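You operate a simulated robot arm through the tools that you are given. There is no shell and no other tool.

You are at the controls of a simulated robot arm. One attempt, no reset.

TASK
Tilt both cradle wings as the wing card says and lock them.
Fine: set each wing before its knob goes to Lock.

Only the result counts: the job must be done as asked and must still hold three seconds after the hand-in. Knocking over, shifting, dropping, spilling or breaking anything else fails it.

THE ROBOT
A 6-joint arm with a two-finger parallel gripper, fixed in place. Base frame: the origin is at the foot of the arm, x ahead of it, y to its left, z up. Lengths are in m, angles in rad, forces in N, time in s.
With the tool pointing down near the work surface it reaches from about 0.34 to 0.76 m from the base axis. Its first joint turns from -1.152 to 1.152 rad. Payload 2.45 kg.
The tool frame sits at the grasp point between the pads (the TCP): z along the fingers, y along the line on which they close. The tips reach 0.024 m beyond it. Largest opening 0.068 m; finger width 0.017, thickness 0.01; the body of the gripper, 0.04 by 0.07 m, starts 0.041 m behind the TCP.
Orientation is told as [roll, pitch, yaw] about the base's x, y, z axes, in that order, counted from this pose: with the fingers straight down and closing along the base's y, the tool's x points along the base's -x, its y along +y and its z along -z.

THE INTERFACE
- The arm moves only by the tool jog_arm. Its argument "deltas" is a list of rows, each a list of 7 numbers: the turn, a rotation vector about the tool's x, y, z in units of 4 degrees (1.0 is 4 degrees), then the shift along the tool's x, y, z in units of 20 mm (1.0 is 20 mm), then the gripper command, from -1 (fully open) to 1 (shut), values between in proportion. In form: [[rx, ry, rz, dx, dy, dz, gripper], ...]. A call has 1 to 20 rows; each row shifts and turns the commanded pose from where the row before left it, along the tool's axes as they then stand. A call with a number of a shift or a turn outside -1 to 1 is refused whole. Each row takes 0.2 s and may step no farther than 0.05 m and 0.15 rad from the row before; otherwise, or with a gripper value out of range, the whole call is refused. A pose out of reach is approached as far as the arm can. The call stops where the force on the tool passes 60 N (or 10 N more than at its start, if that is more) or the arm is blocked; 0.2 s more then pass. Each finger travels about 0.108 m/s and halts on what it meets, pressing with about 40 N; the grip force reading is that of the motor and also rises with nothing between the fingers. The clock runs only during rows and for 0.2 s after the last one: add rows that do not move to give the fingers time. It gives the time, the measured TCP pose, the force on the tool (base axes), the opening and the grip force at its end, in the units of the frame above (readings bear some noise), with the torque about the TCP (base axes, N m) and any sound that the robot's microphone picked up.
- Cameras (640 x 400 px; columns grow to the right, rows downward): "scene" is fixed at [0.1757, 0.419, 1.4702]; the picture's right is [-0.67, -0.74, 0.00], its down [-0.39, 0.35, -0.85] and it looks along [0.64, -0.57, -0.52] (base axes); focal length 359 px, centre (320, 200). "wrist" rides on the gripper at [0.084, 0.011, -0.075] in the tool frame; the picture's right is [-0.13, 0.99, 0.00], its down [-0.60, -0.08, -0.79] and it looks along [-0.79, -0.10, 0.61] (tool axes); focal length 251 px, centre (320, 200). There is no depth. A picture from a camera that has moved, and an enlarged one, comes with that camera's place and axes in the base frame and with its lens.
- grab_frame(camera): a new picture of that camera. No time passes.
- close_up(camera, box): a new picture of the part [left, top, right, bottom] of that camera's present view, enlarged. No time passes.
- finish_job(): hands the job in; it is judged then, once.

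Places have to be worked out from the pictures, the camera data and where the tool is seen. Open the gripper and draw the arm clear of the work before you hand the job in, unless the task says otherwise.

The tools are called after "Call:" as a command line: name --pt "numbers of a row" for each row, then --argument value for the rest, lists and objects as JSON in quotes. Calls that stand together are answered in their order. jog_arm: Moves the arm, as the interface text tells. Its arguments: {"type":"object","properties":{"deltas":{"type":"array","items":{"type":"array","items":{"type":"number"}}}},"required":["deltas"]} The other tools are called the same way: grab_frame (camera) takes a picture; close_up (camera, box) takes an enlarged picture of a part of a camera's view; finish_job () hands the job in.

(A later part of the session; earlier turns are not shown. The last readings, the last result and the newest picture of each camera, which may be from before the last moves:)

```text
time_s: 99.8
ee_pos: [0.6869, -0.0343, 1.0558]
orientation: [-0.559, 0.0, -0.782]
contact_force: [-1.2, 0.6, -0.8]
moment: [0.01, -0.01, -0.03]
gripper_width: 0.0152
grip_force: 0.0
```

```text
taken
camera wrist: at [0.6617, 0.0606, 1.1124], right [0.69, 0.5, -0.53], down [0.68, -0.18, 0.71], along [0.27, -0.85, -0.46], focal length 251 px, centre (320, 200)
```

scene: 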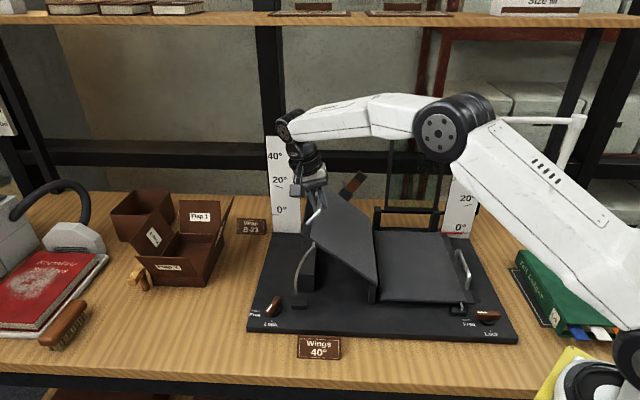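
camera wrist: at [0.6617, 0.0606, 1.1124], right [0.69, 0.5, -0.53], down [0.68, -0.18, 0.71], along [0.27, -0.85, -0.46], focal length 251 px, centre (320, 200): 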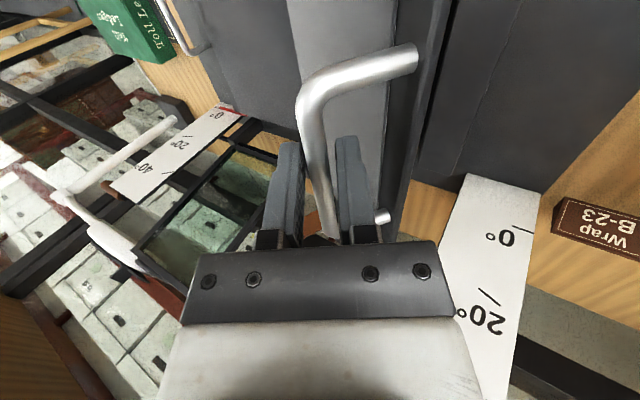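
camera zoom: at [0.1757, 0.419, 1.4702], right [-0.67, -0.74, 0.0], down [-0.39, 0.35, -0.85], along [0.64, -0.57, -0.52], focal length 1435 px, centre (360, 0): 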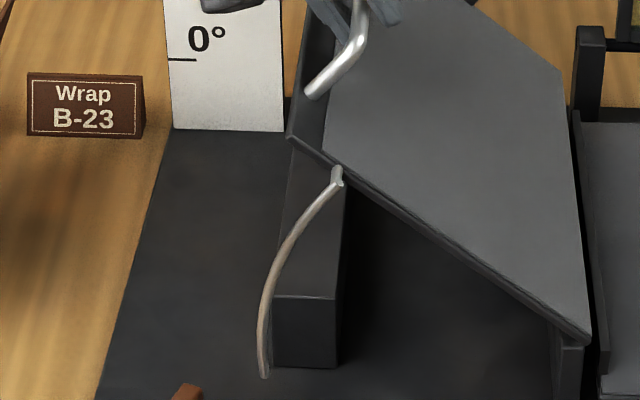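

The wing's outline has not moved and the tool reads almost no force, so it may be staying up by itself here. I open a bit further and compare at higher zoom.

Call:
close_up --camera "scene" --box '[285, 225, 325, 250]'

Call:
jog_arm --pt "0 0 0 0 0 0 0.35" --pt "0 0 0 0 0 0 0.35" --pt "0 0 0 0 0 0 0.35"

Call:
close_up --camera "scene" --box '[285, 225, 325, 250]'

Call:
close_up --camera "wrist" --box '[240, 120, 400, 220]'

```text
16.00 times, centred on (305, 238) of scene
camera zoom: at [0.1757, 0.419, 1.4702], right [-0.67, -0.74, 0.0], down [-0.39, 0.35, -0.85], along [0.64, -0.57, -0.52], focal length 5739 px, centre (560, -400)
```

zoom: 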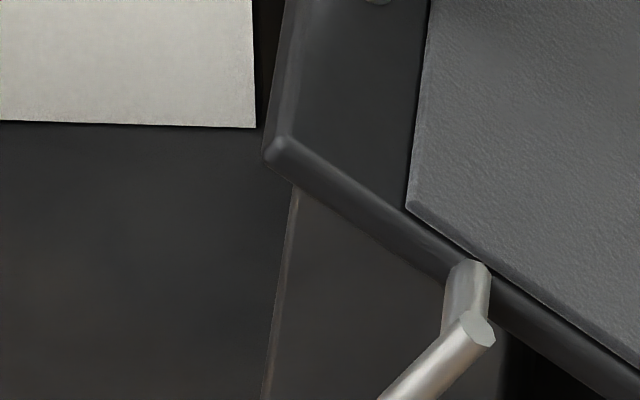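

```text
time_s: 100.6
ee_pos: [0.6878, -0.0333, 1.0557]
orientation: [-0.561, 0.0, -0.784]
contact_force: [-0.6, -1.5, -0.6]
moment: [-0.01, 0.01, 0.01]
gripper_width: 0.0223
grip_force: 0.1
```

```text
16.00 times, centred on (305, 238) of scene
camera zoom: at [0.1757, 0.419, 1.4702], right [-0.67, -0.74, 0.0], down [-0.39, 0.35, -0.85], along [0.64, -0.57, -0.52], focal length 5739 px, centre (560, -400)
```

zoom: 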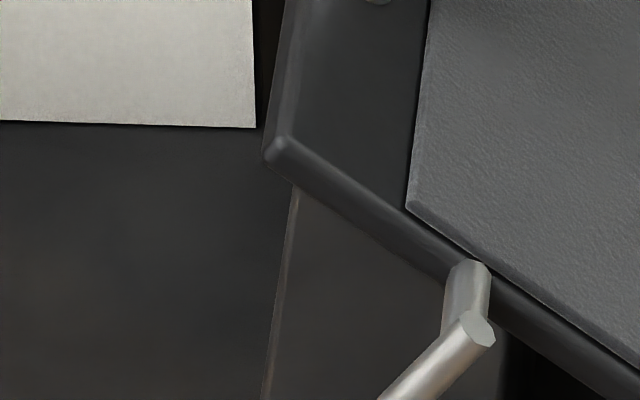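

```text
4.00 times, centred on (320, 170) of wrist
camera zoom: at [0.6617, 0.0607, 1.1124], right [0.69, 0.5, -0.53], down [0.68, -0.18, 0.71], along [0.27, -0.85, -0.46], focal length 1006 px, centre (320, 320)
```

zoom: 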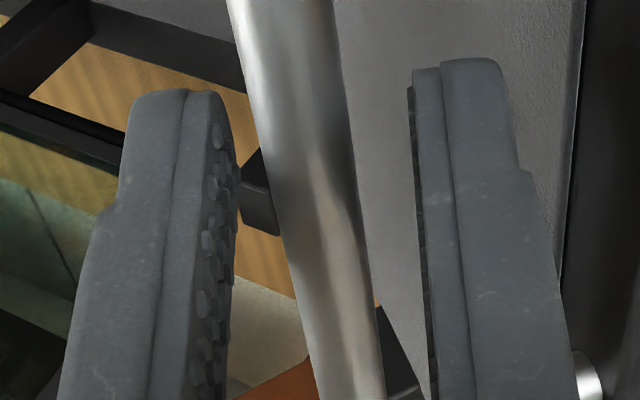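

With clear gaps on both sides of the bar the wing stays at 38° on its own, so at this angle it holds in the free state. I back out along the tool axis, straighten up, and move aside to read the scale properly.

Call:
jog_arm --pt "0 0 0 0 0 -0.5 0.35" --pt "0 0 0 0 0 -1 0.35" --pt "0 0 0 0 0 -1 0.35" --pt "0 0 0 0 0 -1 0.35" --pt "0 0 0 0 0 -1 0.35" --pt "0 0 0 0 0 -0.5 0.35" --pt "-1 0 0 0 0 0 0" --pt "-1 0 0 0 0 0 -0.5" --pt "-1 0 0 0 0 0 -1" --pt "-1 0 0 0 0 0 -1" --pt "-1 0 0 0 0 0 -1" --pt "-1 0 0 0 0 0 -1" --pt "-1 0 0 0 0 0 -1" --pt "-1 0 0 0 0 0 -1"

Call:
grab_frame --camera "scene"

```text
time_s: 103.6
ee_pos: [0.689, -0.0, 1.1311]
orientation: [0.002, 0.0, -0.784]
contact_force: [-0.4, 0.7, -0.5]
moment: [0.0, 0.0, 0.0]
gripper_width: 0.068
grip_force: 0.1
out of reach, approached as far as the arm can: row 3, 4, 5, 6
```

```text
taken
```

scene: 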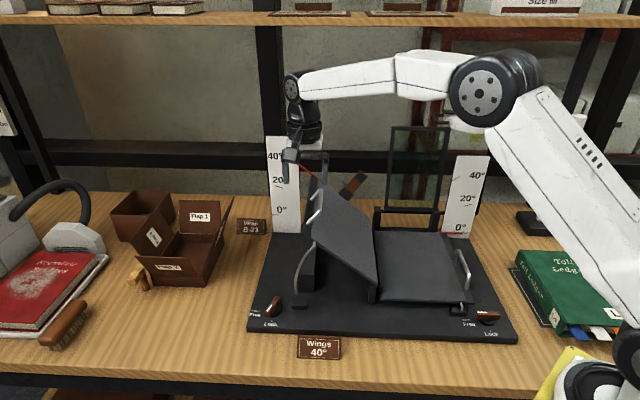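

Call:
jog_arm --pt "0 0 0 0 0 -1 -1" --pt "0 0 0 0.707 -0.707 -0.4 -1" --pt "0 0 0 0.707 -0.707 -0.4 -1" --pt "0 0 0 0.707 -0.707 -0.3 -1" --pt "0 0 0 0.707 -0.707 0 -1" --pt "0 0 0 0.707 -0.707 0 -1" --pt "0 0 0 0.707 -0.707 0 -1" --pt "0 0 0 0.707 -0.707 0 -1" --pt "0 0 0 0.707 -0.707 0 -1" --pt "0 0 0 0.707 -0.707 0 -1" --pt "0 0 0 0.707 -0.707 0 -1"

Call:
grab_frame --camera "scene"

Call:
close_up --camera "scene" --box '[255, 130, 335, 180]'

Call:
close_up --camera "scene" --box '[255, 130, 415, 230]'

```text
time_s: 106.0
ee_pos: [0.4894, 0.0004, 1.1735]
orientation: [0.002, 0.0, -0.784]
contact_force: [-0.6, 0.9, 0.0]
moment: [0.0, 0.01, -0.01]
gripper_width: 0.0681
grip_force: 0.0
```

```text
taken
```

scene: 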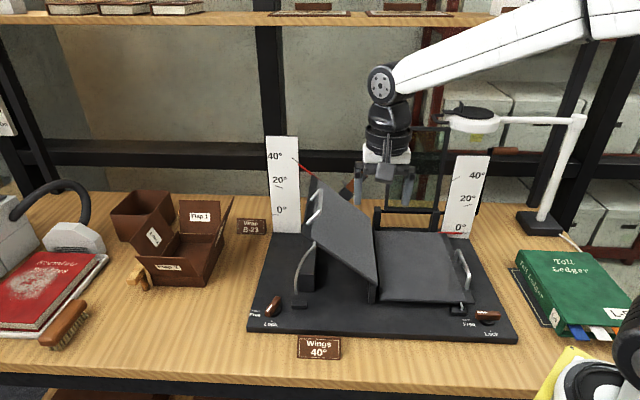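

```text
8.00 times, centred on (295, 155) of scene
camera zoom: at [0.1757, 0.419, 1.4702], right [-0.67, -0.74, 0.0], down [-0.39, 0.35, -0.85], along [0.64, -0.57, -0.52], focal length 2870 px, centre (520, 560)
```

zoom: 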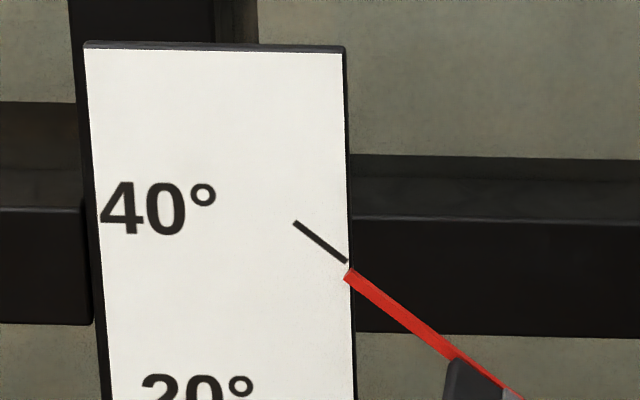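

```text
4.00 times, centred on (335, 180) of scene
camera zoom: at [0.1757, 0.419, 1.4702], right [-0.67, -0.74, 0.0], down [-0.39, 0.35, -0.85], along [0.64, -0.57, -0.52], focal length 1435 px, centre (260, 280)
```

zoom: 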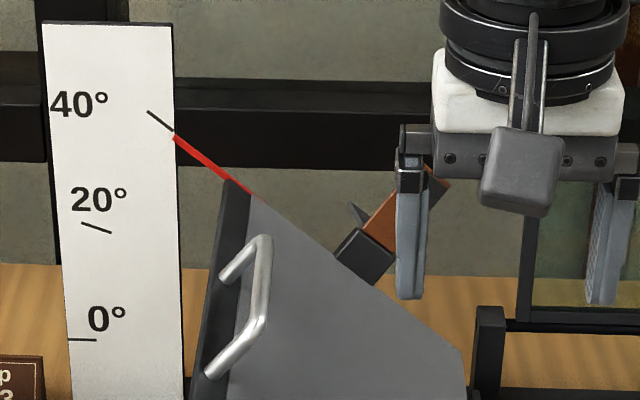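

The red pointer is almost in line with the 40° tick. I zoom further to judge the remaining deviation, and use the right scale at 0° for the parallax.

Call:
close_up --camera "scene" --box '[284, 150, 316, 170]'

Call:
close_up --camera "scene" --box '[440, 222, 472, 242]'

Call:
close_up --camera "scene" --box '[230, 255, 310, 305]'

```text
16.00 times, centred on (300, 160) of scene
camera zoom: at [0.1757, 0.419, 1.4702], right [-0.67, -0.74, 0.0], down [-0.39, 0.35, -0.85], along [0.64, -0.57, -0.52], focal length 5739 px, centre (640, 840)
```

zoom: 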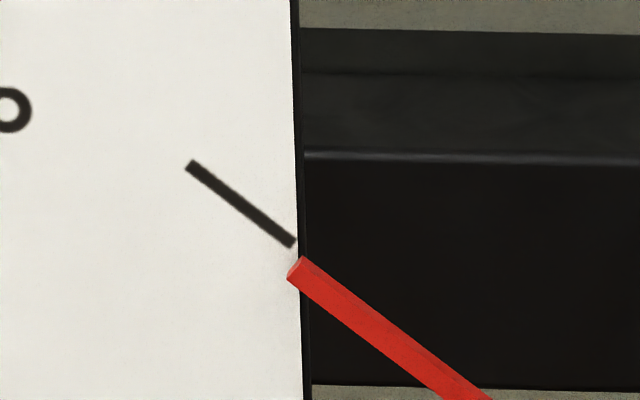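

```text
16.00 times, centred on (456, 232) of scene
camera zoom: at [0.1757, 0.419, 1.4702], right [-0.67, -0.74, 0.0], down [-0.39, 0.35, -0.85], along [0.64, -0.57, -0.52], focal length 5739 px, centre (-1856, -312)
```

zoom: 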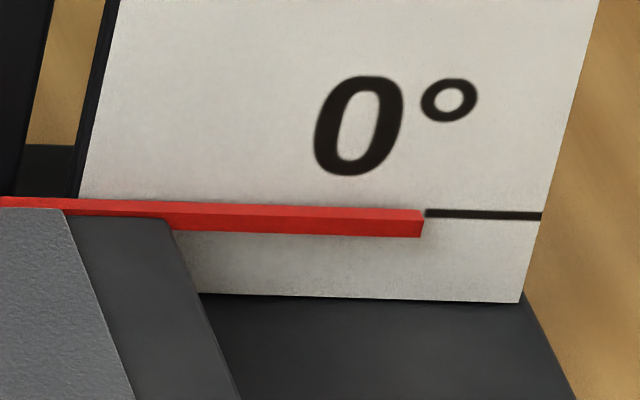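

```text
8.00 times, centred on (270, 280) of scene
camera zoom: at [0.1757, 0.419, 1.4702], right [-0.67, -0.74, 0.0], down [-0.39, 0.35, -0.85], along [0.64, -0.57, -0.52], focal length 2870 px, centre (720, -440)
```

zoom: 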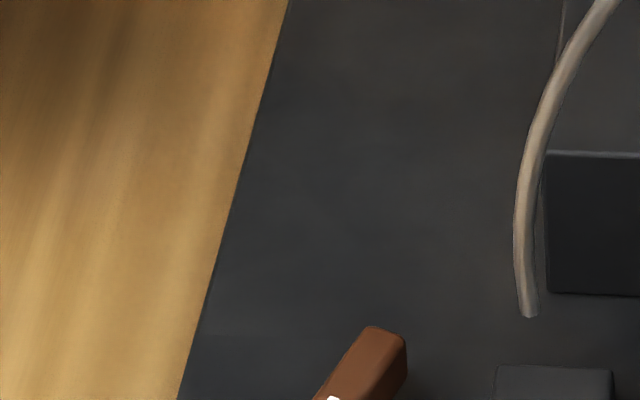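

By the scale, allowing for parallax, the wing stands at about 39.7°, and it stays by itself. I now go over the left knob with the matching yaw, staying high to clear the raised wing.

Call:
jog_arm --pt "0 0 0 -0.203 0.89 0 -1" --pt "0 0 0 -0.203 0.89 0 -1" --pt "0 0 0 -0.203 0.89 0 -1" --pt "0 0 0 -0.203 0.89 0 -1" --pt "0 0 0 -0.203 0.89 0 -1" --pt "0 0 0 -0.203 0.89 0 -1" --pt "0 0 0 -0.203 0.89 0 -1" --pt "0 0 0 -0.203 0.89 0 -1" --pt "0 0 0 -0.203 0.89 0 -1" --pt "0 0 0 -0.203 0.89 0 -1" --pt "0 0 0 -0.203 0.89 0 -1" --pt "0 0 0 -0.203 0.89 0 -1" --pt "0 0 0.872 0 0 0 -1" --pt "0 0 0.872 0 0 0 -1" --pt "0 0 0.872 0 0 0 -1" --pt "0 0 0.872 0 0 0 -1" --pt "0 0 0.872 0 0 0 -1" --pt "0 0 0.872 0 0 0 -1"

Call:
grab_frame --camera "scene"

Call:
grab_frame --camera "wrist"

```text
time_s: 109.8
ee_pos: [0.6762, 0.1166, 1.1733]
orientation: [-0.001, 0.001, -1.149]
contact_force: [0.4, 0.4, 1.7]
moment: [0.03, -0.01, 0.0]
gripper_width: 0.0679
grip_force: 0.1
```

```text
taken
```

scene: 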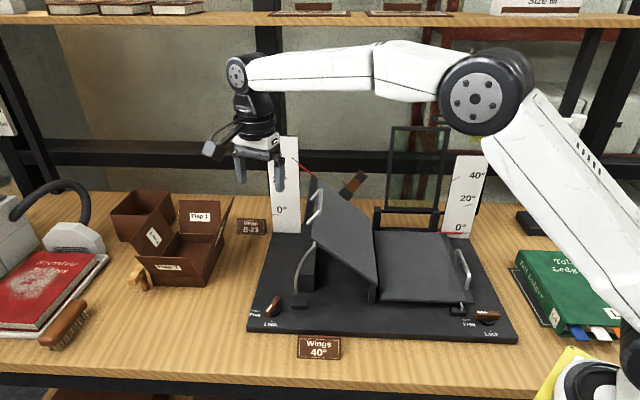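

```text
taken
camera wrist: at [0.6505, 0.1984, 1.2477], right [0.96, 0.29, 0.0], down [0.17, -0.58, 0.79], along [0.23, -0.76, -0.61], focal length 251 px, centre (320, 200)
```

wrist: 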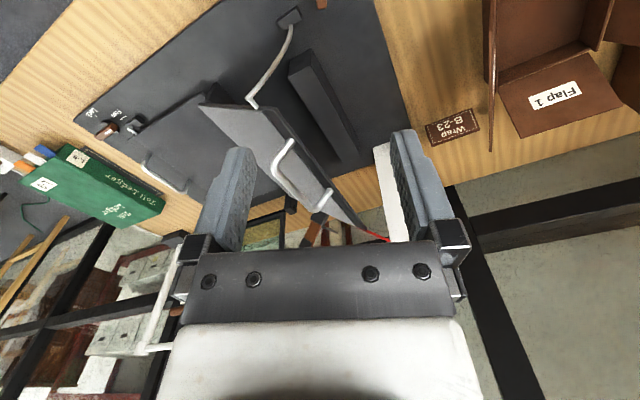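

The wing is still up. I descend in two stages over the knob, checking the clearance to the wing midway.

Call:
jog_arm --pt "0 0 0 0 0 1 -1" --pt "0 0 0 0 0 1 -1" --pt "0 0 0 0 0 1 -1" --pt "0 0 0 0 0 1 -1" --pt "0 0 0 0 0 1 -1" --pt "0 0 0 0 0 1 -1" --pt "0 0 0 0 0 1 -1" --pt "0 0 0 0 0 1 -1" --pt "0 0 0 0 0 1 -1" --pt "0 0 0 0 0 1 -1" --pt "0 0 0 0 0 1 -1" --pt "0 0 0 0 0 1 -1"

Call:
grab_frame --camera "wrist"

Call:
close_up --camera "scene" --box '[200, 150, 400, 275]'

```text
time_s: 112.4
ee_pos: [0.6764, 0.1166, 0.9315]
orientation: [0.001, -0.001, -1.149]
contact_force: [0.2, -0.4, 0.1]
moment: [0.0, -0.01, -0.01]
gripper_width: 0.068
grip_force: 0.1
```

```text
taken
camera wrist: at [0.6504, 0.1985, 1.0067], right [0.96, 0.29, 0.0], down [0.18, -0.58, 0.79], along [0.23, -0.76, -0.61], focal length 251 px, centre (320, 200)
```

wrist: 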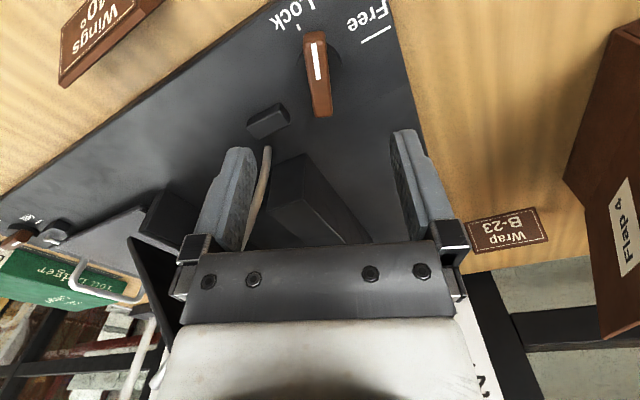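

```text
3.20 times, centred on (300, 212) of scene
camera zoom: at [0.1757, 0.419, 1.4702], right [-0.67, -0.74, 0.0], down [-0.39, 0.35, -0.85], along [0.64, -0.57, -0.52], focal length 1148 px, centre (384, 160)
```

zoom: 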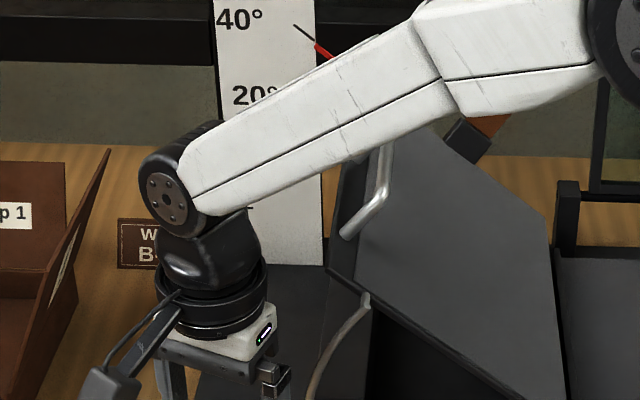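

Clearance looks fine. I narrow the opening to about 37 mm to keep away from the rod and block, and descend onto the knob.

Call:
jog_arm --pt "0 0 0 0 0 0 -0.1" --pt "0 0 0 0 0 0.98 -0.1" --pt "0 0 0 0 0 0.98 -0.1" --pt "0 0 0 0 0 0.98 -0.1" --pt "0 0 0 0 0 0.95 -0.1"

Call:
grab_frame --camera "wrist"

Call:
close_up --camera "scene" --box '[200, 150, 400, 275]'

```text
time_s: 113.6
ee_pos: [0.6761, 0.1175, 0.8545]
orientation: [0.001, 0.0, -1.148]
contact_force: [-0.2, 0.0, -0.1]
moment: [0.0, -0.02, 0.02]
gripper_width: 0.0374
grip_force: 0.1
```

```text
taken
camera wrist: at [0.6511, 0.1993, 0.9289], right [0.96, 0.29, 0.0], down [0.17, -0.58, 0.79], along [0.23, -0.76, -0.61], focal length 251 px, centre (320, 200)
```

wrist: 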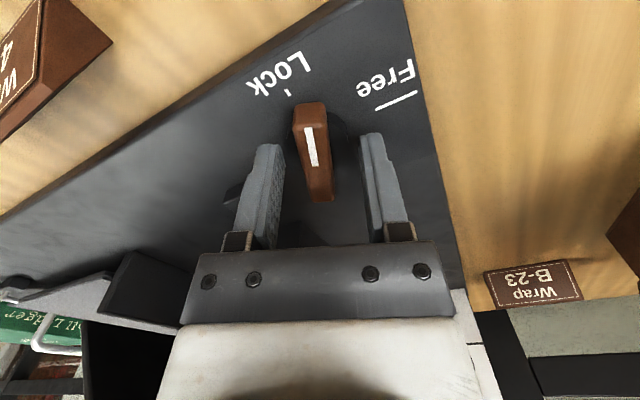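

```text
3.20 times, centred on (300, 212) of scene
camera zoom: at [0.1757, 0.419, 1.4702], right [-0.67, -0.74, 0.0], down [-0.39, 0.35, -0.85], along [0.64, -0.57, -0.52], focal length 1148 px, centre (384, 160)
```

zoom: 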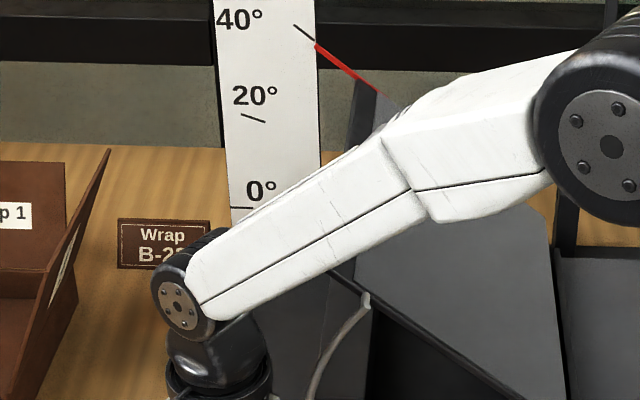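

The bar is between the fingers and the pointer is visible from the scene camera. I grip and turn the knob 21° to Lock.

Call:
jog_arm --pt "0 0 0 0 0 0 1" --pt "0 0 0 0 0 0 1" --pt "0 0 0 0 0 0 1" --pt "0 0 -0.8 0 0 0 1" --pt "0 0 -0.9 0 0 0 1" --pt "0 0 -0.9 0 0 0 1" --pt "0 0 -0.9 0 0 0 1" --pt "0 0 -0.9 0 0 0 1" --pt "0 0 -0.85 0 0 0 1" --pt "0 0 0 0 0 0 1"

Call:
grab_frame --camera "wrist"

Call:
close_up --camera "scene" --box '[200, 150, 400, 275]'

Call:
close_up --camera "scene" --box '[284, 150, 316, 170]'

```text
time_s: 115.8
ee_pos: [0.6753, 0.1151, 0.8545]
orientation: [-0.004, 0.002, -0.783]
contact_force: [-13.6, -4.3, -9.8]
moment: [-0.46, -0.48, -0.17]
gripper_width: 0.0139
grip_force: 33.7
```

```text
taken
camera wrist: at [0.6223, 0.1845, 0.9287], right [0.79, 0.61, 0.0], down [0.37, -0.48, 0.79], along [0.48, -0.63, -0.61], focal length 251 px, centre (320, 200)
```

wrist: 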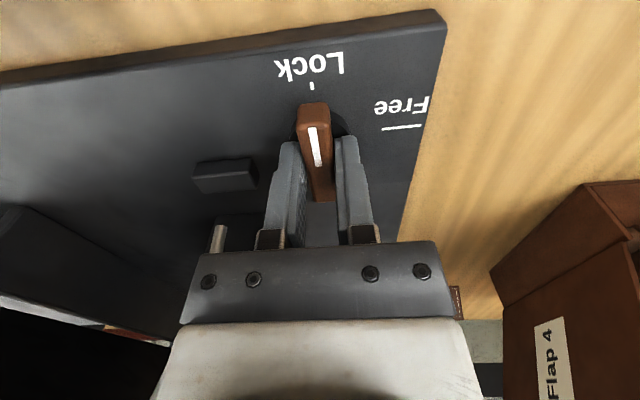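

```text
3.20 times, centred on (300, 212) of scene
camera zoom: at [0.1756, 0.4189, 1.4702], right [-0.67, -0.74, 0.0], down [-0.39, 0.35, -0.85], along [0.64, -0.57, -0.52], focal length 1148 px, centre (384, 160)
```

zoom: 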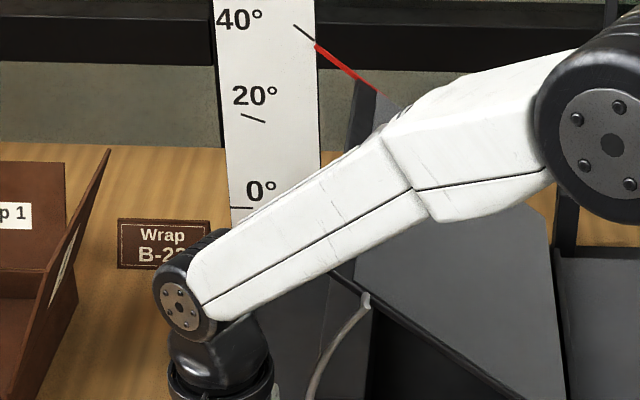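

```text
16.00 times, centred on (300, 160) of scene
camera zoom: at [0.1756, 0.4189, 1.4702], right [-0.67, -0.74, 0.0], down [-0.39, 0.35, -0.85], along [0.64, -0.57, -0.52], focal length 5739 px, centre (640, 840)
```

zoom: 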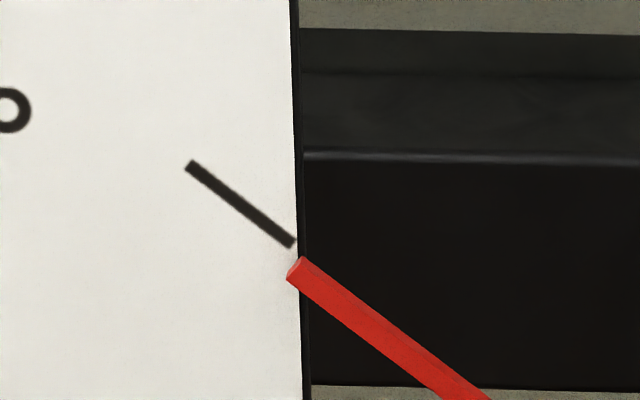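

The knob now points at the Lock tick and the pointer has not moved. I release with a small opening and rise straight up.

Call:
jog_arm --pt "0 0 0 0 0 0 0.1" --pt "0 0 0 0 0 0 0.1" --pt "0 0 0 0 0 -0.8 0.1" --pt "0 0 0 0 0 -1 0.1" --pt "0 0 0 0 0 -1 0.1" --pt "0 0 0 0 0 -1 0.1" --pt "0 0 0 0 0 -1 -0.5" --pt "0 0 0 0 0 -1 -1" --pt "0 0 0 0 0 -1 -1" --pt "0 0 0 0 0 -1 -1" --pt "0 0 0 0 0 -1 -1" --pt "0 0 0 0 0 -1 -1" --pt "0 0 0 0 0 -1 -1" --pt "0 0 0 0 0 -1 -1" --pt "0 0 0 0 0 -1 -1" --pt "0 0 0 0 0 -1 -1"

Call:
grab_frame --camera "scene"

Call:
close_up --camera "scene" --box '[230, 270, 310, 320]'

Call:
close_up --camera "scene" --box '[390, 230, 550, 330]'

```text
time_s: 119.2
ee_pos: [0.6757, 0.1175, 1.1326]
orientation: [-0.002, 0.001, -0.782]
contact_force: [-0.2, -0.4, -0.5]
moment: [-0.03, -0.04, -0.01]
gripper_width: 0.0681
grip_force: 0.0
```

```text
taken
```

scene: 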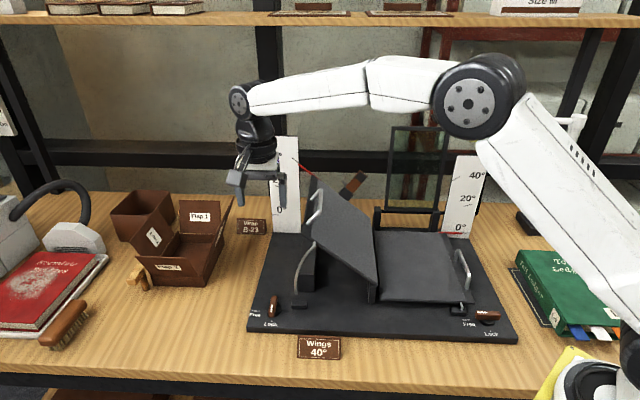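

```text
8.00 times, centred on (270, 295) of scene
camera zoom: at [0.1757, 0.419, 1.4702], right [-0.67, -0.74, 0.0], down [-0.39, 0.35, -0.85], along [0.64, -0.57, -0.52], focal length 2870 px, centre (720, -560)
```

zoom: 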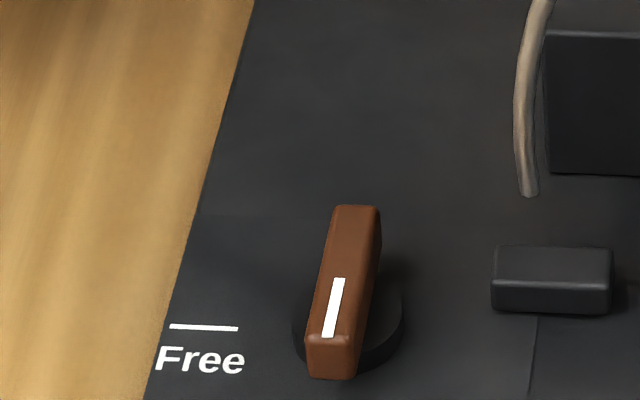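

```text
4.00 times, centred on (470, 280) of scene
camera zoom: at [0.1757, 0.419, 1.4702], right [-0.67, -0.74, 0.0], down [-0.39, 0.35, -0.85], along [0.64, -0.57, -0.52], focal length 1435 px, centre (-280, -120)
```

zoom: 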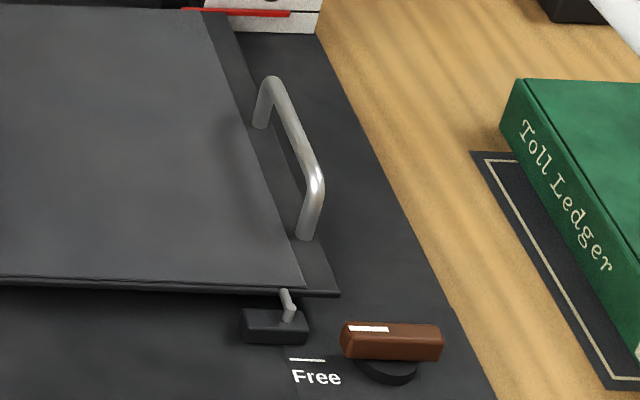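

The left wing is set and locked: knob at Lock, wing at 40°. Now I traverse in front of the cradle at height towards the right wing for a look.

Call:
jog_arm --pt "0 0 0 0 -1 0 -1" --pt "0 0 0 0 -1 0 -1" --pt "0 0 0 0 -1 0 -1" --pt "0 0 0 0 -1 0 -1" --pt "0 0 0 0 -1 0 -1" --pt "0 0 0 0 -1 0 -1" --pt "0 0 0 0 -1 0 -1" --pt "0 0 0 0 -1 0 -1" --pt "0 0 0 0 -1 0 -1" --pt "0 0 0 0 -1 0 -1" --pt "0 0 0 0 -1 0 -1" --pt "0 0 0 0 -1 0 -1" --pt "0 0 0 0 -1 0 -1" --pt "0 0 0 0 -1 0 -1" --pt "0 0 0 0 -1 0 -1" --pt "0 0 0 0 -1 0 -1" --pt "0 0 0 0 -1 0 -1" --pt "0 0 0 0 -1 0 -1" --pt "0 0 0 0 -1 0 -1" --pt "0 0 0 0 -1 0 -1"

Call:
grab_frame --camera "scene"

Call:
grab_frame --camera "wrist"

```text
time_s: 123.4
ee_pos: [0.3927, -0.1677, 1.1298]
orientation: [0.001, 0.0, -0.783]
contact_force: [0.2, -1.0, 0.3]
moment: [0.01, 0.0, 0.01]
gripper_width: 0.0679
grip_force: 0.1
```

```text
taken
```

scene: 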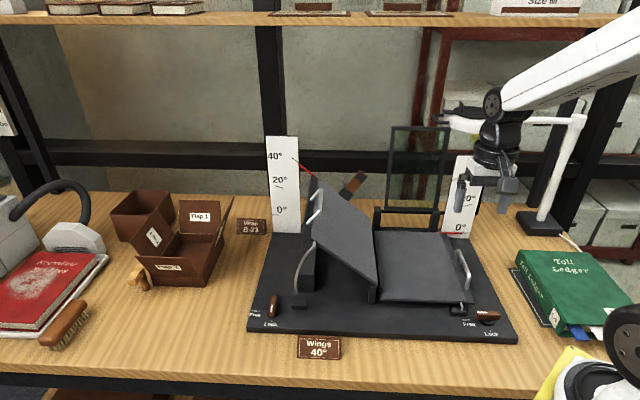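

```text
taken
camera wrist: at [0.3403, -0.0989, 1.2054], right [0.79, 0.61, 0.0], down [0.37, -0.48, 0.79], along [0.49, -0.63, -0.61], focal length 251 px, centre (320, 200)
```

wrist: 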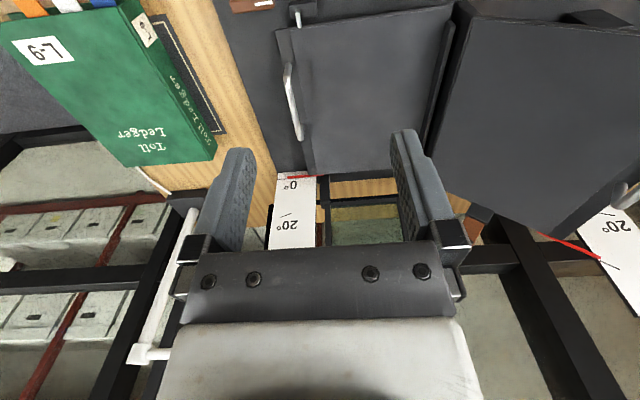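

I move a little further right and lower for a closer look at the right handle and knob.

Call:
jog_arm --pt "0 0 0 0 -0.85 0 -1" --pt "0 0 0 0 -0.85 0.5 -1" --pt "0 0 0 0 -0.8 1 -1" --pt "0 0 0 0 0 1 -1" --pt "0 0 0 0 0 1 -1" --pt "0 0 0 0 0 0.5 -1"

Call:
grab_frame --camera "wrist"

Call:
close_up --camera "wrist" --box '[240, 0, 400, 100]'

Call:
close_up --camera "wrist" --box '[240, 80, 400, 180]'

Call:
grab_frame --camera "scene"

```text
time_s: 124.8
ee_pos: [0.3582, -0.2031, 1.0518]
orientation: [-0.001, 0.0, -0.78]
contact_force: [0.3, -0.6, -0.5]
moment: [-0.01, 0.0, -0.03]
gripper_width: 0.0682
grip_force: 0.1
```

```text
taken
camera wrist: at [0.3056, -0.1345, 1.1251], right [0.79, 0.61, 0.0], down [0.37, -0.48, 0.79], along [0.49, -0.63, -0.61], focal length 251 px, centre (320, 200)
```

wrist: 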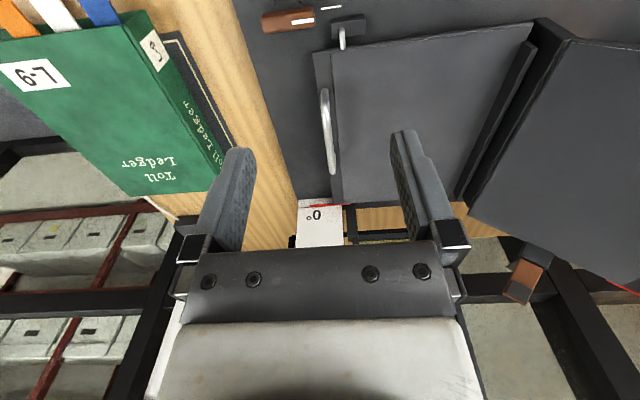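

```text
4.00 times, centred on (320, 50) of wrist
camera zoom: at [0.3056, -0.1345, 1.1251], right [0.79, 0.61, 0.0], down [0.37, -0.48, 0.79], along [0.49, -0.63, -0.61], focal length 1006 px, centre (320, 800)
```

zoom: 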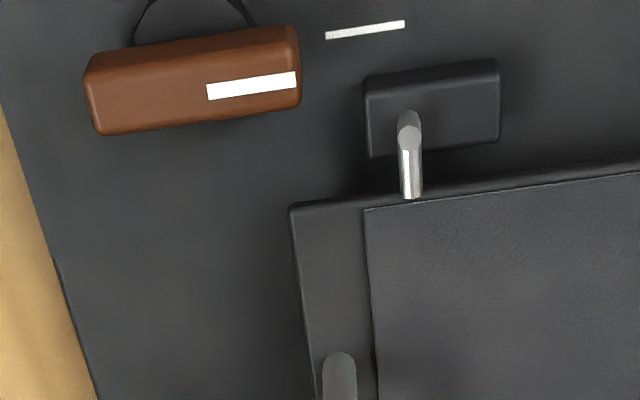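

```text
4.00 times, centred on (320, 130) of wrist
camera zoom: at [0.3056, -0.1345, 1.1251], right [0.79, 0.61, 0.0], down [0.37, -0.48, 0.79], along [0.49, -0.63, -0.61], focal length 1006 px, centre (320, 480)
```

zoom: 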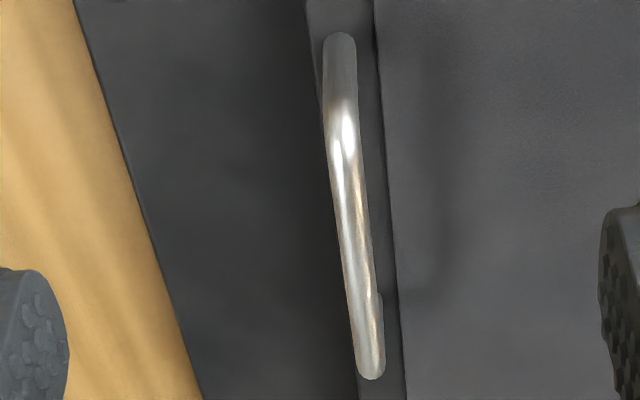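

```text
taken
```

scene: 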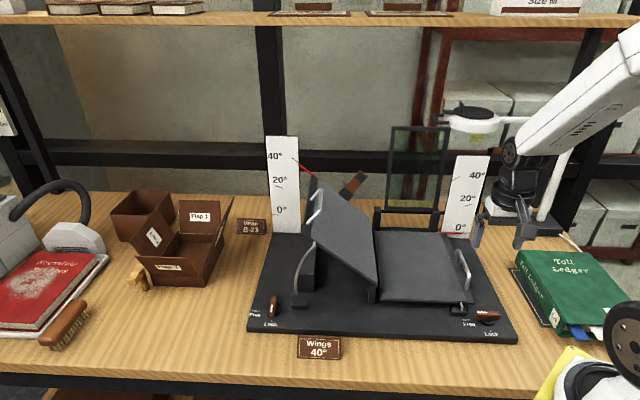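

The right knob is at about q=0.0815, p=0.395 and the right handle at q≈0.108, its bar near z≈0.886. I turn the tool to -135° over the right knob.

Call:
jog_arm --pt "0 0 0 0.05 -0.7 0 -1" --pt "0 0 0 0.05 -0.7 0 -1" --pt "0 0 1 0 0 0 -1" --pt "0 0 1 0 0 0 -1" --pt "0 0 1 0 0 0 -1" --pt "0 0 1 0 0 0 -1" --pt "0 0 1 0 0 0 -1" --pt "0 0 1 0 0 0 -1" --pt "0 0 1 0 0 0 -1" --pt "0 0 1 0 0 0 -1" --pt "0 0 1 0 0 0 -1" --pt "0 0 1 0 0 0 -1" --pt "0 0 1 0 0 0 -1" --pt "0 0 1 0 0 0 -1" --pt "0 0 1 0 0 0 -1" --pt "0 0 1 0 0 0 -1" --pt "0 0 1 0 0 0 -1" --pt "0 0 1 0 0 0 -1" --pt "0 0 1 0 0 0 -1" --pt "0 0 1 0 0 0 -1"

Call:
jog_arm --pt "0 0 1 0 0 0 -1" --pt "0 0 1 0 0 0 -1" --pt "0 0 1 0 0 0 -1" --pt "0 0 1 0 0 0 -1" --pt "0 0 0.57 0 0 0 -1" --pt "0 0 0 0 0 1 -1" --pt "0 0 0 0 0 1 -1" --pt "0 0 0 0 0 1 -1" --pt "0 0 0 0 0 1 -1" --pt "0 0 0 0 0 1 -1" --pt "0 0 0 0 0 1 -1"

Call:
grab_frame --camera "wrist"

Call:
grab_frame --camera "scene"

```text
time_s: 129.0
ee_pos: [0.337, -0.2214, 1.0507]
orientation: [0.001, 0.0, -2.04]
contact_force: [-0.2, 0.9, 0.1]
moment: [-0.01, -0.02, 0.0]
gripper_width: 0.068
grip_force: 0.0
```

```text
time_s: 131.4
ee_pos: [0.3374, -0.2218, 0.9312]
orientation: [0.0, 0.0, -2.358]
contact_force: [-0.1, 0.1, -0.3]
moment: [0.01, 0.0, 0.0]
gripper_width: 0.0684
grip_force: 0.0
```

```text
taken
camera wrist: at [0.4033, -0.1687, 1.0045], right [0.61, -0.79, 0.0], down [-0.48, -0.37, 0.79], along [-0.63, -0.48, -0.61], focal length 251 px, centre (320, 200)
```

wrist: 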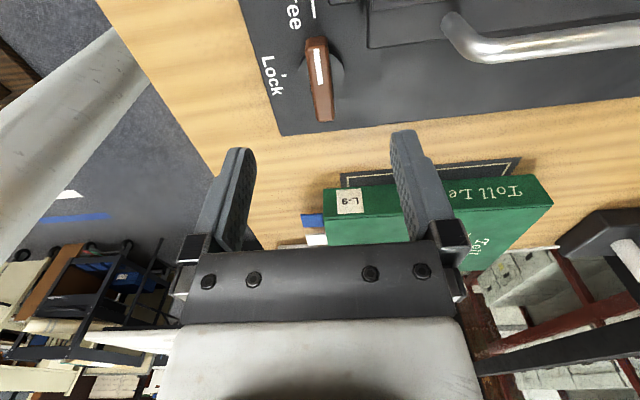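

```text
taken
```

scene: 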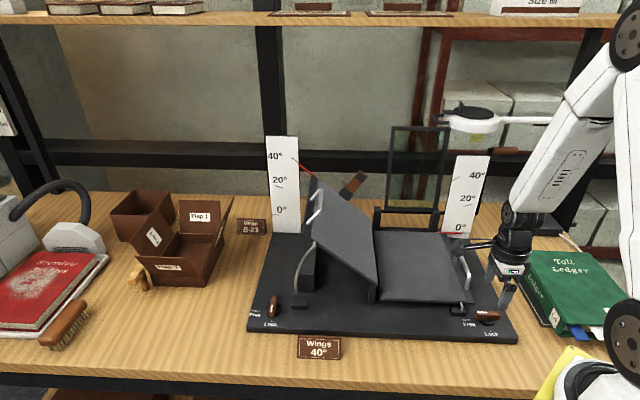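

Call:
close_up --camera "wrist" --box '[240, 20, 400, 120]'

Call:
close_up --camera "wrist" --box '[240, 60, 400, 160]'

```text
4.00 times, centred on (320, 70) of wrist
camera zoom: at [0.4033, -0.1687, 1.0045], right [0.61, -0.79, 0.0], down [-0.48, -0.37, 0.79], along [-0.63, -0.48, -0.61], focal length 1006 px, centre (320, 720)
```

zoom: 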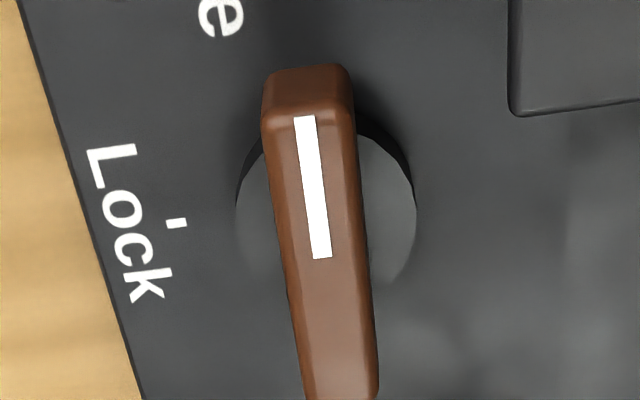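

```text
4.00 times, centred on (320, 110) of wrist
camera zoom: at [0.4033, -0.1687, 1.0045], right [0.61, -0.79, 0.0], down [-0.48, -0.37, 0.79], along [-0.63, -0.48, -0.61], focal length 1006 px, centre (320, 560)
```

zoom: 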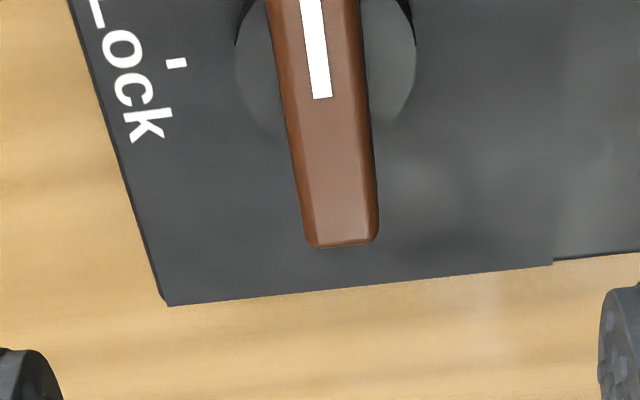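

The tool is within 2 mm of the knob axis; I trim that and descend to z≈0.853.

Call:
jog_arm --pt "0 0 0 -0.085 -0.03 0.95 -1" --pt "0 0 0 0 0 0.98 -1" --pt "0 0 0 0 0 0.98 -1" --pt "0 0 0 0 0 0.98 -1" --pt "0 0 0 0 0 0 -1"

Call:
grab_frame --camera "wrist"

Call:
close_up --camera "scene" --box '[420, 230, 580, 330]'

```text
time_s: 132.6
ee_pos: [0.3365, -0.2208, 0.8525]
orientation: [-0.004, 0.002, -2.358]
contact_force: [0.9, 0.5, 0.1]
moment: [0.0, 0.02, 0.0]
gripper_width: 0.0679
grip_force: 0.0
```

```text
taken
camera wrist: at [0.4023, -0.1694, 0.9267], right [0.61, -0.79, 0.0], down [-0.48, -0.37, 0.79], along [-0.63, -0.48, -0.61], focal length 251 px, centre (320, 200)
```

wrist: 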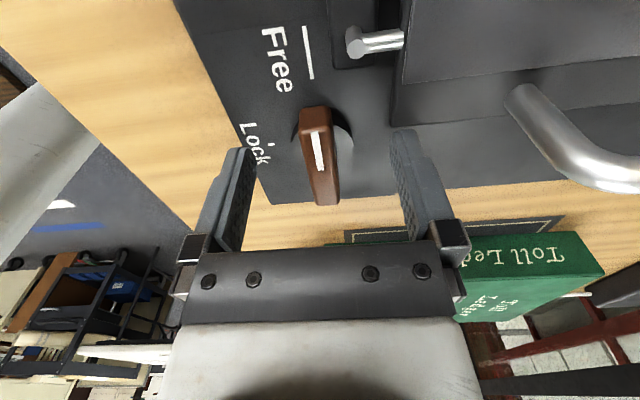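

```text
4.00 times, centred on (500, 280) of scene
camera zoom: at [0.1757, 0.419, 1.4702], right [-0.67, -0.74, 0.0], down [-0.39, 0.35, -0.85], along [0.64, -0.57, -0.52], focal length 1435 px, centre (-400, -120)
```

zoom: 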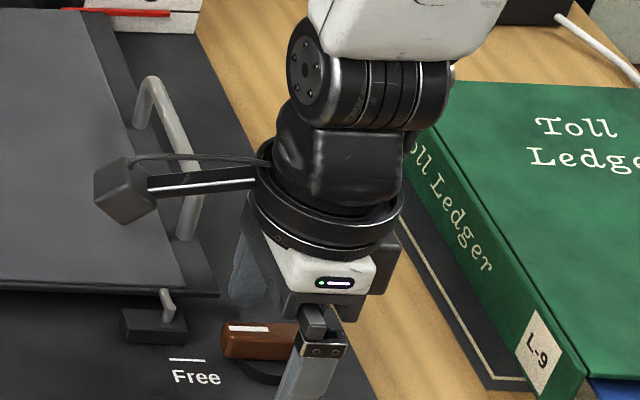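

The bar is centred between the fingers and nothing is touched. I close and check the side load before turning.

Call:
jog_arm --pt "0 0 0 0 0 0 1" --pt "0 0 0 0 0 0 1" --pt "0 0 0 0 0 0 1" --pt "0 0 0 0 0 0 1"

```text
time_s: 133.6
ee_pos: [0.337, -0.2222, 0.8527]
orientation: [0.001, 0.001, -2.358]
contact_force: [6.0, -6.8, -13.3]
moment: [-0.16, -0.14, 0.01]
gripper_width: 0.0318
grip_force: 45.0
```

The fingers stopped at 32 mm instead of 14 mm, so something is in the way. I look before doing anything else.

Call:
grab_frame --camera "wrist"

Call:
close_up --camera "wrist" --box '[230, 90, 430, 215]'

Call:
close_up --camera "scene" --box '[440, 270, 540, 332]'

```text
taken
camera wrist: at [0.4028, -0.1699, 0.9269], right [0.61, -0.79, 0.0], down [-0.48, -0.37, 0.79], along [-0.63, -0.48, -0.61], focal length 251 px, centre (320, 200)
```

wrist: 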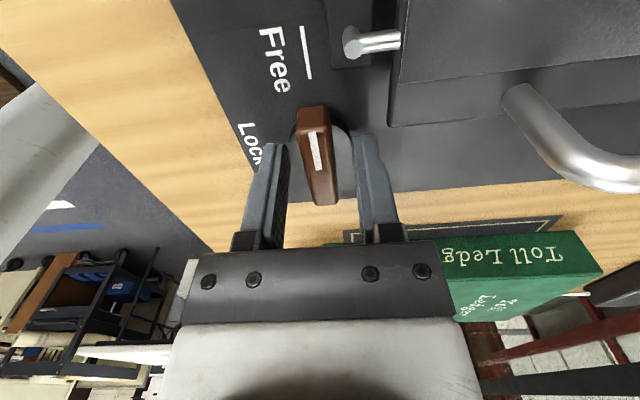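

```text
3.20 times, centred on (330, 152) of wrist
camera zoom: at [0.4028, -0.1699, 0.9269], right [0.61, -0.79, 0.0], down [-0.48, -0.37, 0.79], along [-0.63, -0.48, -0.61], focal length 805 px, centre (288, 352)
```

zoom: 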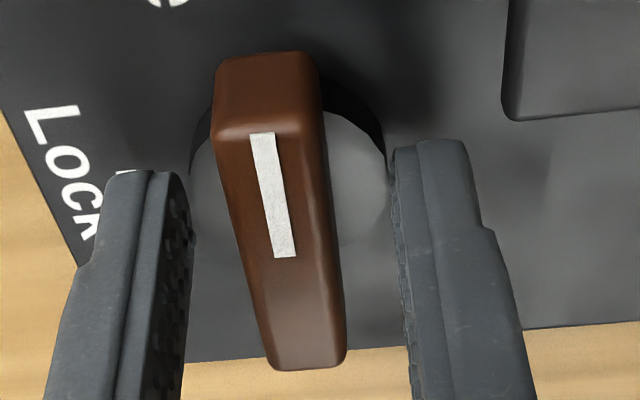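

```text
6.40 times, centred on (490, 301) of scene
camera zoom: at [0.176, 0.4187, 1.4702], right [-0.67, -0.74, 0.0], down [-0.39, 0.35, -0.85], along [0.64, -0.57, -0.52], focal length 2296 px, centre (-768, -446)
```

zoom: 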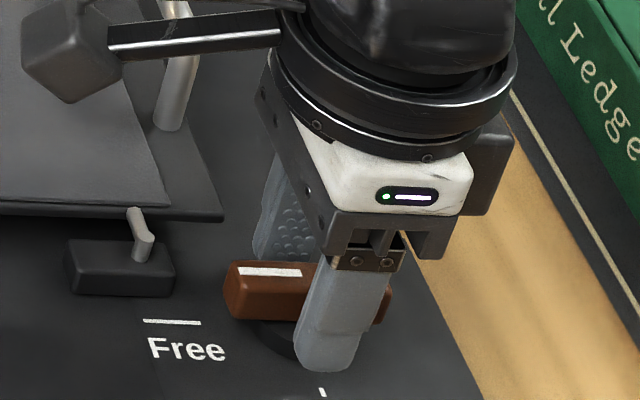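

The fingertips closed on the round black base under the bar, being a millimetre too low. I open, rise 4.5 mm, and close again on the bar.

Call:
jog_arm --pt "0 0 0 0 0 0 -0.4" --pt "0 0 0 0 0 0 -0.4" --pt "0 0 0 0 0 -0.225 -0.4" --pt "0 0 0 0 0 0 1" --pt "0 0 0 0 0 0 1" --pt "0 0 0 0 0 0 1" --pt "0 0 0 0 0 0 1"

Call:
grab_frame --camera "wrist"

```text
time_s: 135.2
ee_pos: [0.3355, -0.2223, 0.8578]
orientation: [0.003, -0.001, -2.357]
contact_force: [7.0, -6.9, -7.6]
moment: [-0.05, 0.03, 0.13]
gripper_width: 0.014
grip_force: 33.4
```

```text
taken
camera wrist: at [0.4026, -0.1701, 0.9318], right [0.61, -0.79, 0.0], down [-0.48, -0.37, 0.79], along [-0.63, -0.48, -0.61], focal length 251 px, centre (320, 200)
```

wrist: 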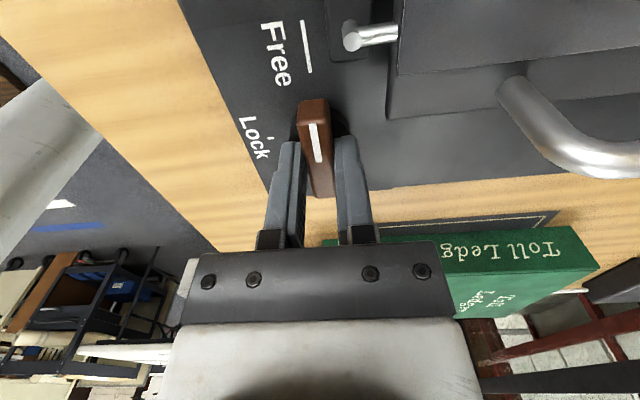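

Now the bar is held (14 mm). I relieve the slight side load and turn counter-clockwise by 36° first.

Call:
jog_arm --pt "0 0 0 0 0.05 0 1" --pt "0 0 -1 0 0 0 1" --pt "0 0 -1 0 0 0 1" --pt "0 0 -1 0 0 0 1" --pt "0 0 -1 0 0 0 1" --pt "0 0 -1 0 0 0 1" --pt "0 0 -1 0 0 0 1" --pt "0 0 -1 0 0 0 1" --pt "0 0 -1 0 0 0 1" --pt "0 0 -1 0 0 0 1"

Call:
grab_frame --camera "wrist"

```text
time_s: 137.4
ee_pos: [0.3362, -0.2216, 0.8578]
orientation: [-0.002, 0.002, -1.73]
contact_force: [-13.3, -15.2, -21.8]
moment: [-0.47, 0.2, -0.05]
gripper_width: 0.0139
grip_force: 33.3
```

```text
taken
camera wrist: at [0.3592, -0.1403, 0.932], right [0.96, -0.28, 0.0], down [-0.17, -0.59, 0.79], along [-0.23, -0.76, -0.61], focal length 251 px, centre (320, 200)
```

wrist: 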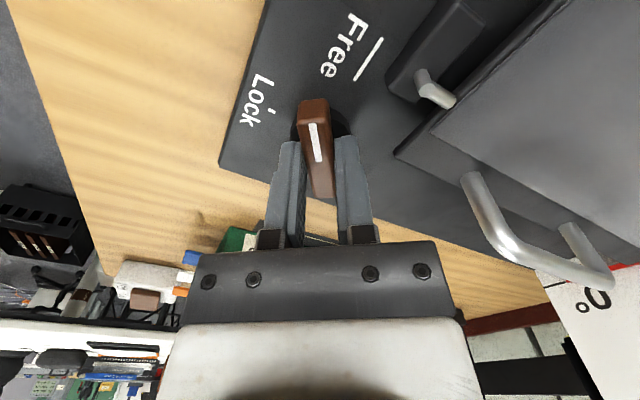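

The knob follows. I trim the pose by about a millimetre to unload it and turn on by 32° to about 68°.

Call:
jog_arm --pt "0 0 0 -0.04 -0.03 0.04 1" --pt "0 0 -1 0 0 0 1" --pt "0 0 -1 0 0 0 1" --pt "0 0 -1 0 0 0 1" --pt "0 0 -1 0 0 0 1" --pt "0 0 -1 0 0 0 1" --pt "0 0 -1 0 0 0 1" --pt "0 0 -1 0 0 0 1" --pt "0 0 -1 0 0 0 1" --pt "0 0 0 0 0 0 1"

Call:
grab_frame --camera "wrist"

Call:
close_up --camera "scene" --box '[420, 230, 580, 330]'

```text
time_s: 139.6
ee_pos: [0.3357, -0.2226, 0.8578]
orientation: [0.0, 0.0, -1.17]
contact_force: [2.3, 19.6, 24.8]
moment: [0.35, -0.09, -0.01]
gripper_width: 0.014
grip_force: 33.5
```

```text
taken
camera wrist: at [0.3119, -0.14, 0.9317], right [0.96, 0.27, 0.0], down [0.16, -0.59, 0.79], along [0.21, -0.76, -0.61], focal length 251 px, centre (320, 200)
```

wrist: 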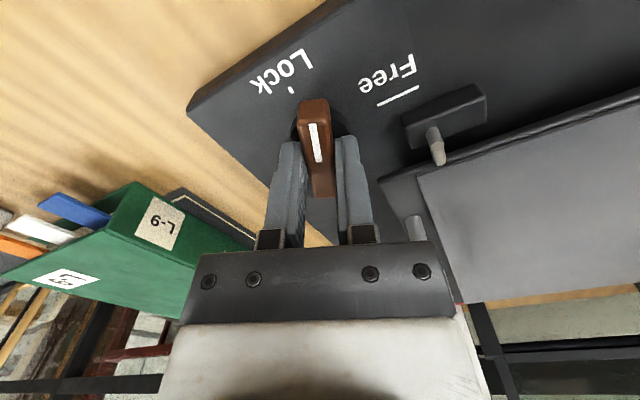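

```text
4.00 times, centred on (500, 280) of scene
camera zoom: at [0.1755, 0.4196, 1.47], right [-0.67, -0.74, 0.0], down [-0.39, 0.35, -0.86], along [0.64, -0.57, -0.52], focal length 1435 px, centre (-400, -120)
```

zoom: 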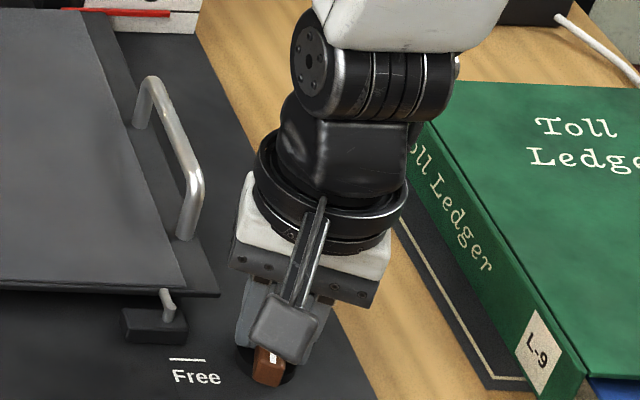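

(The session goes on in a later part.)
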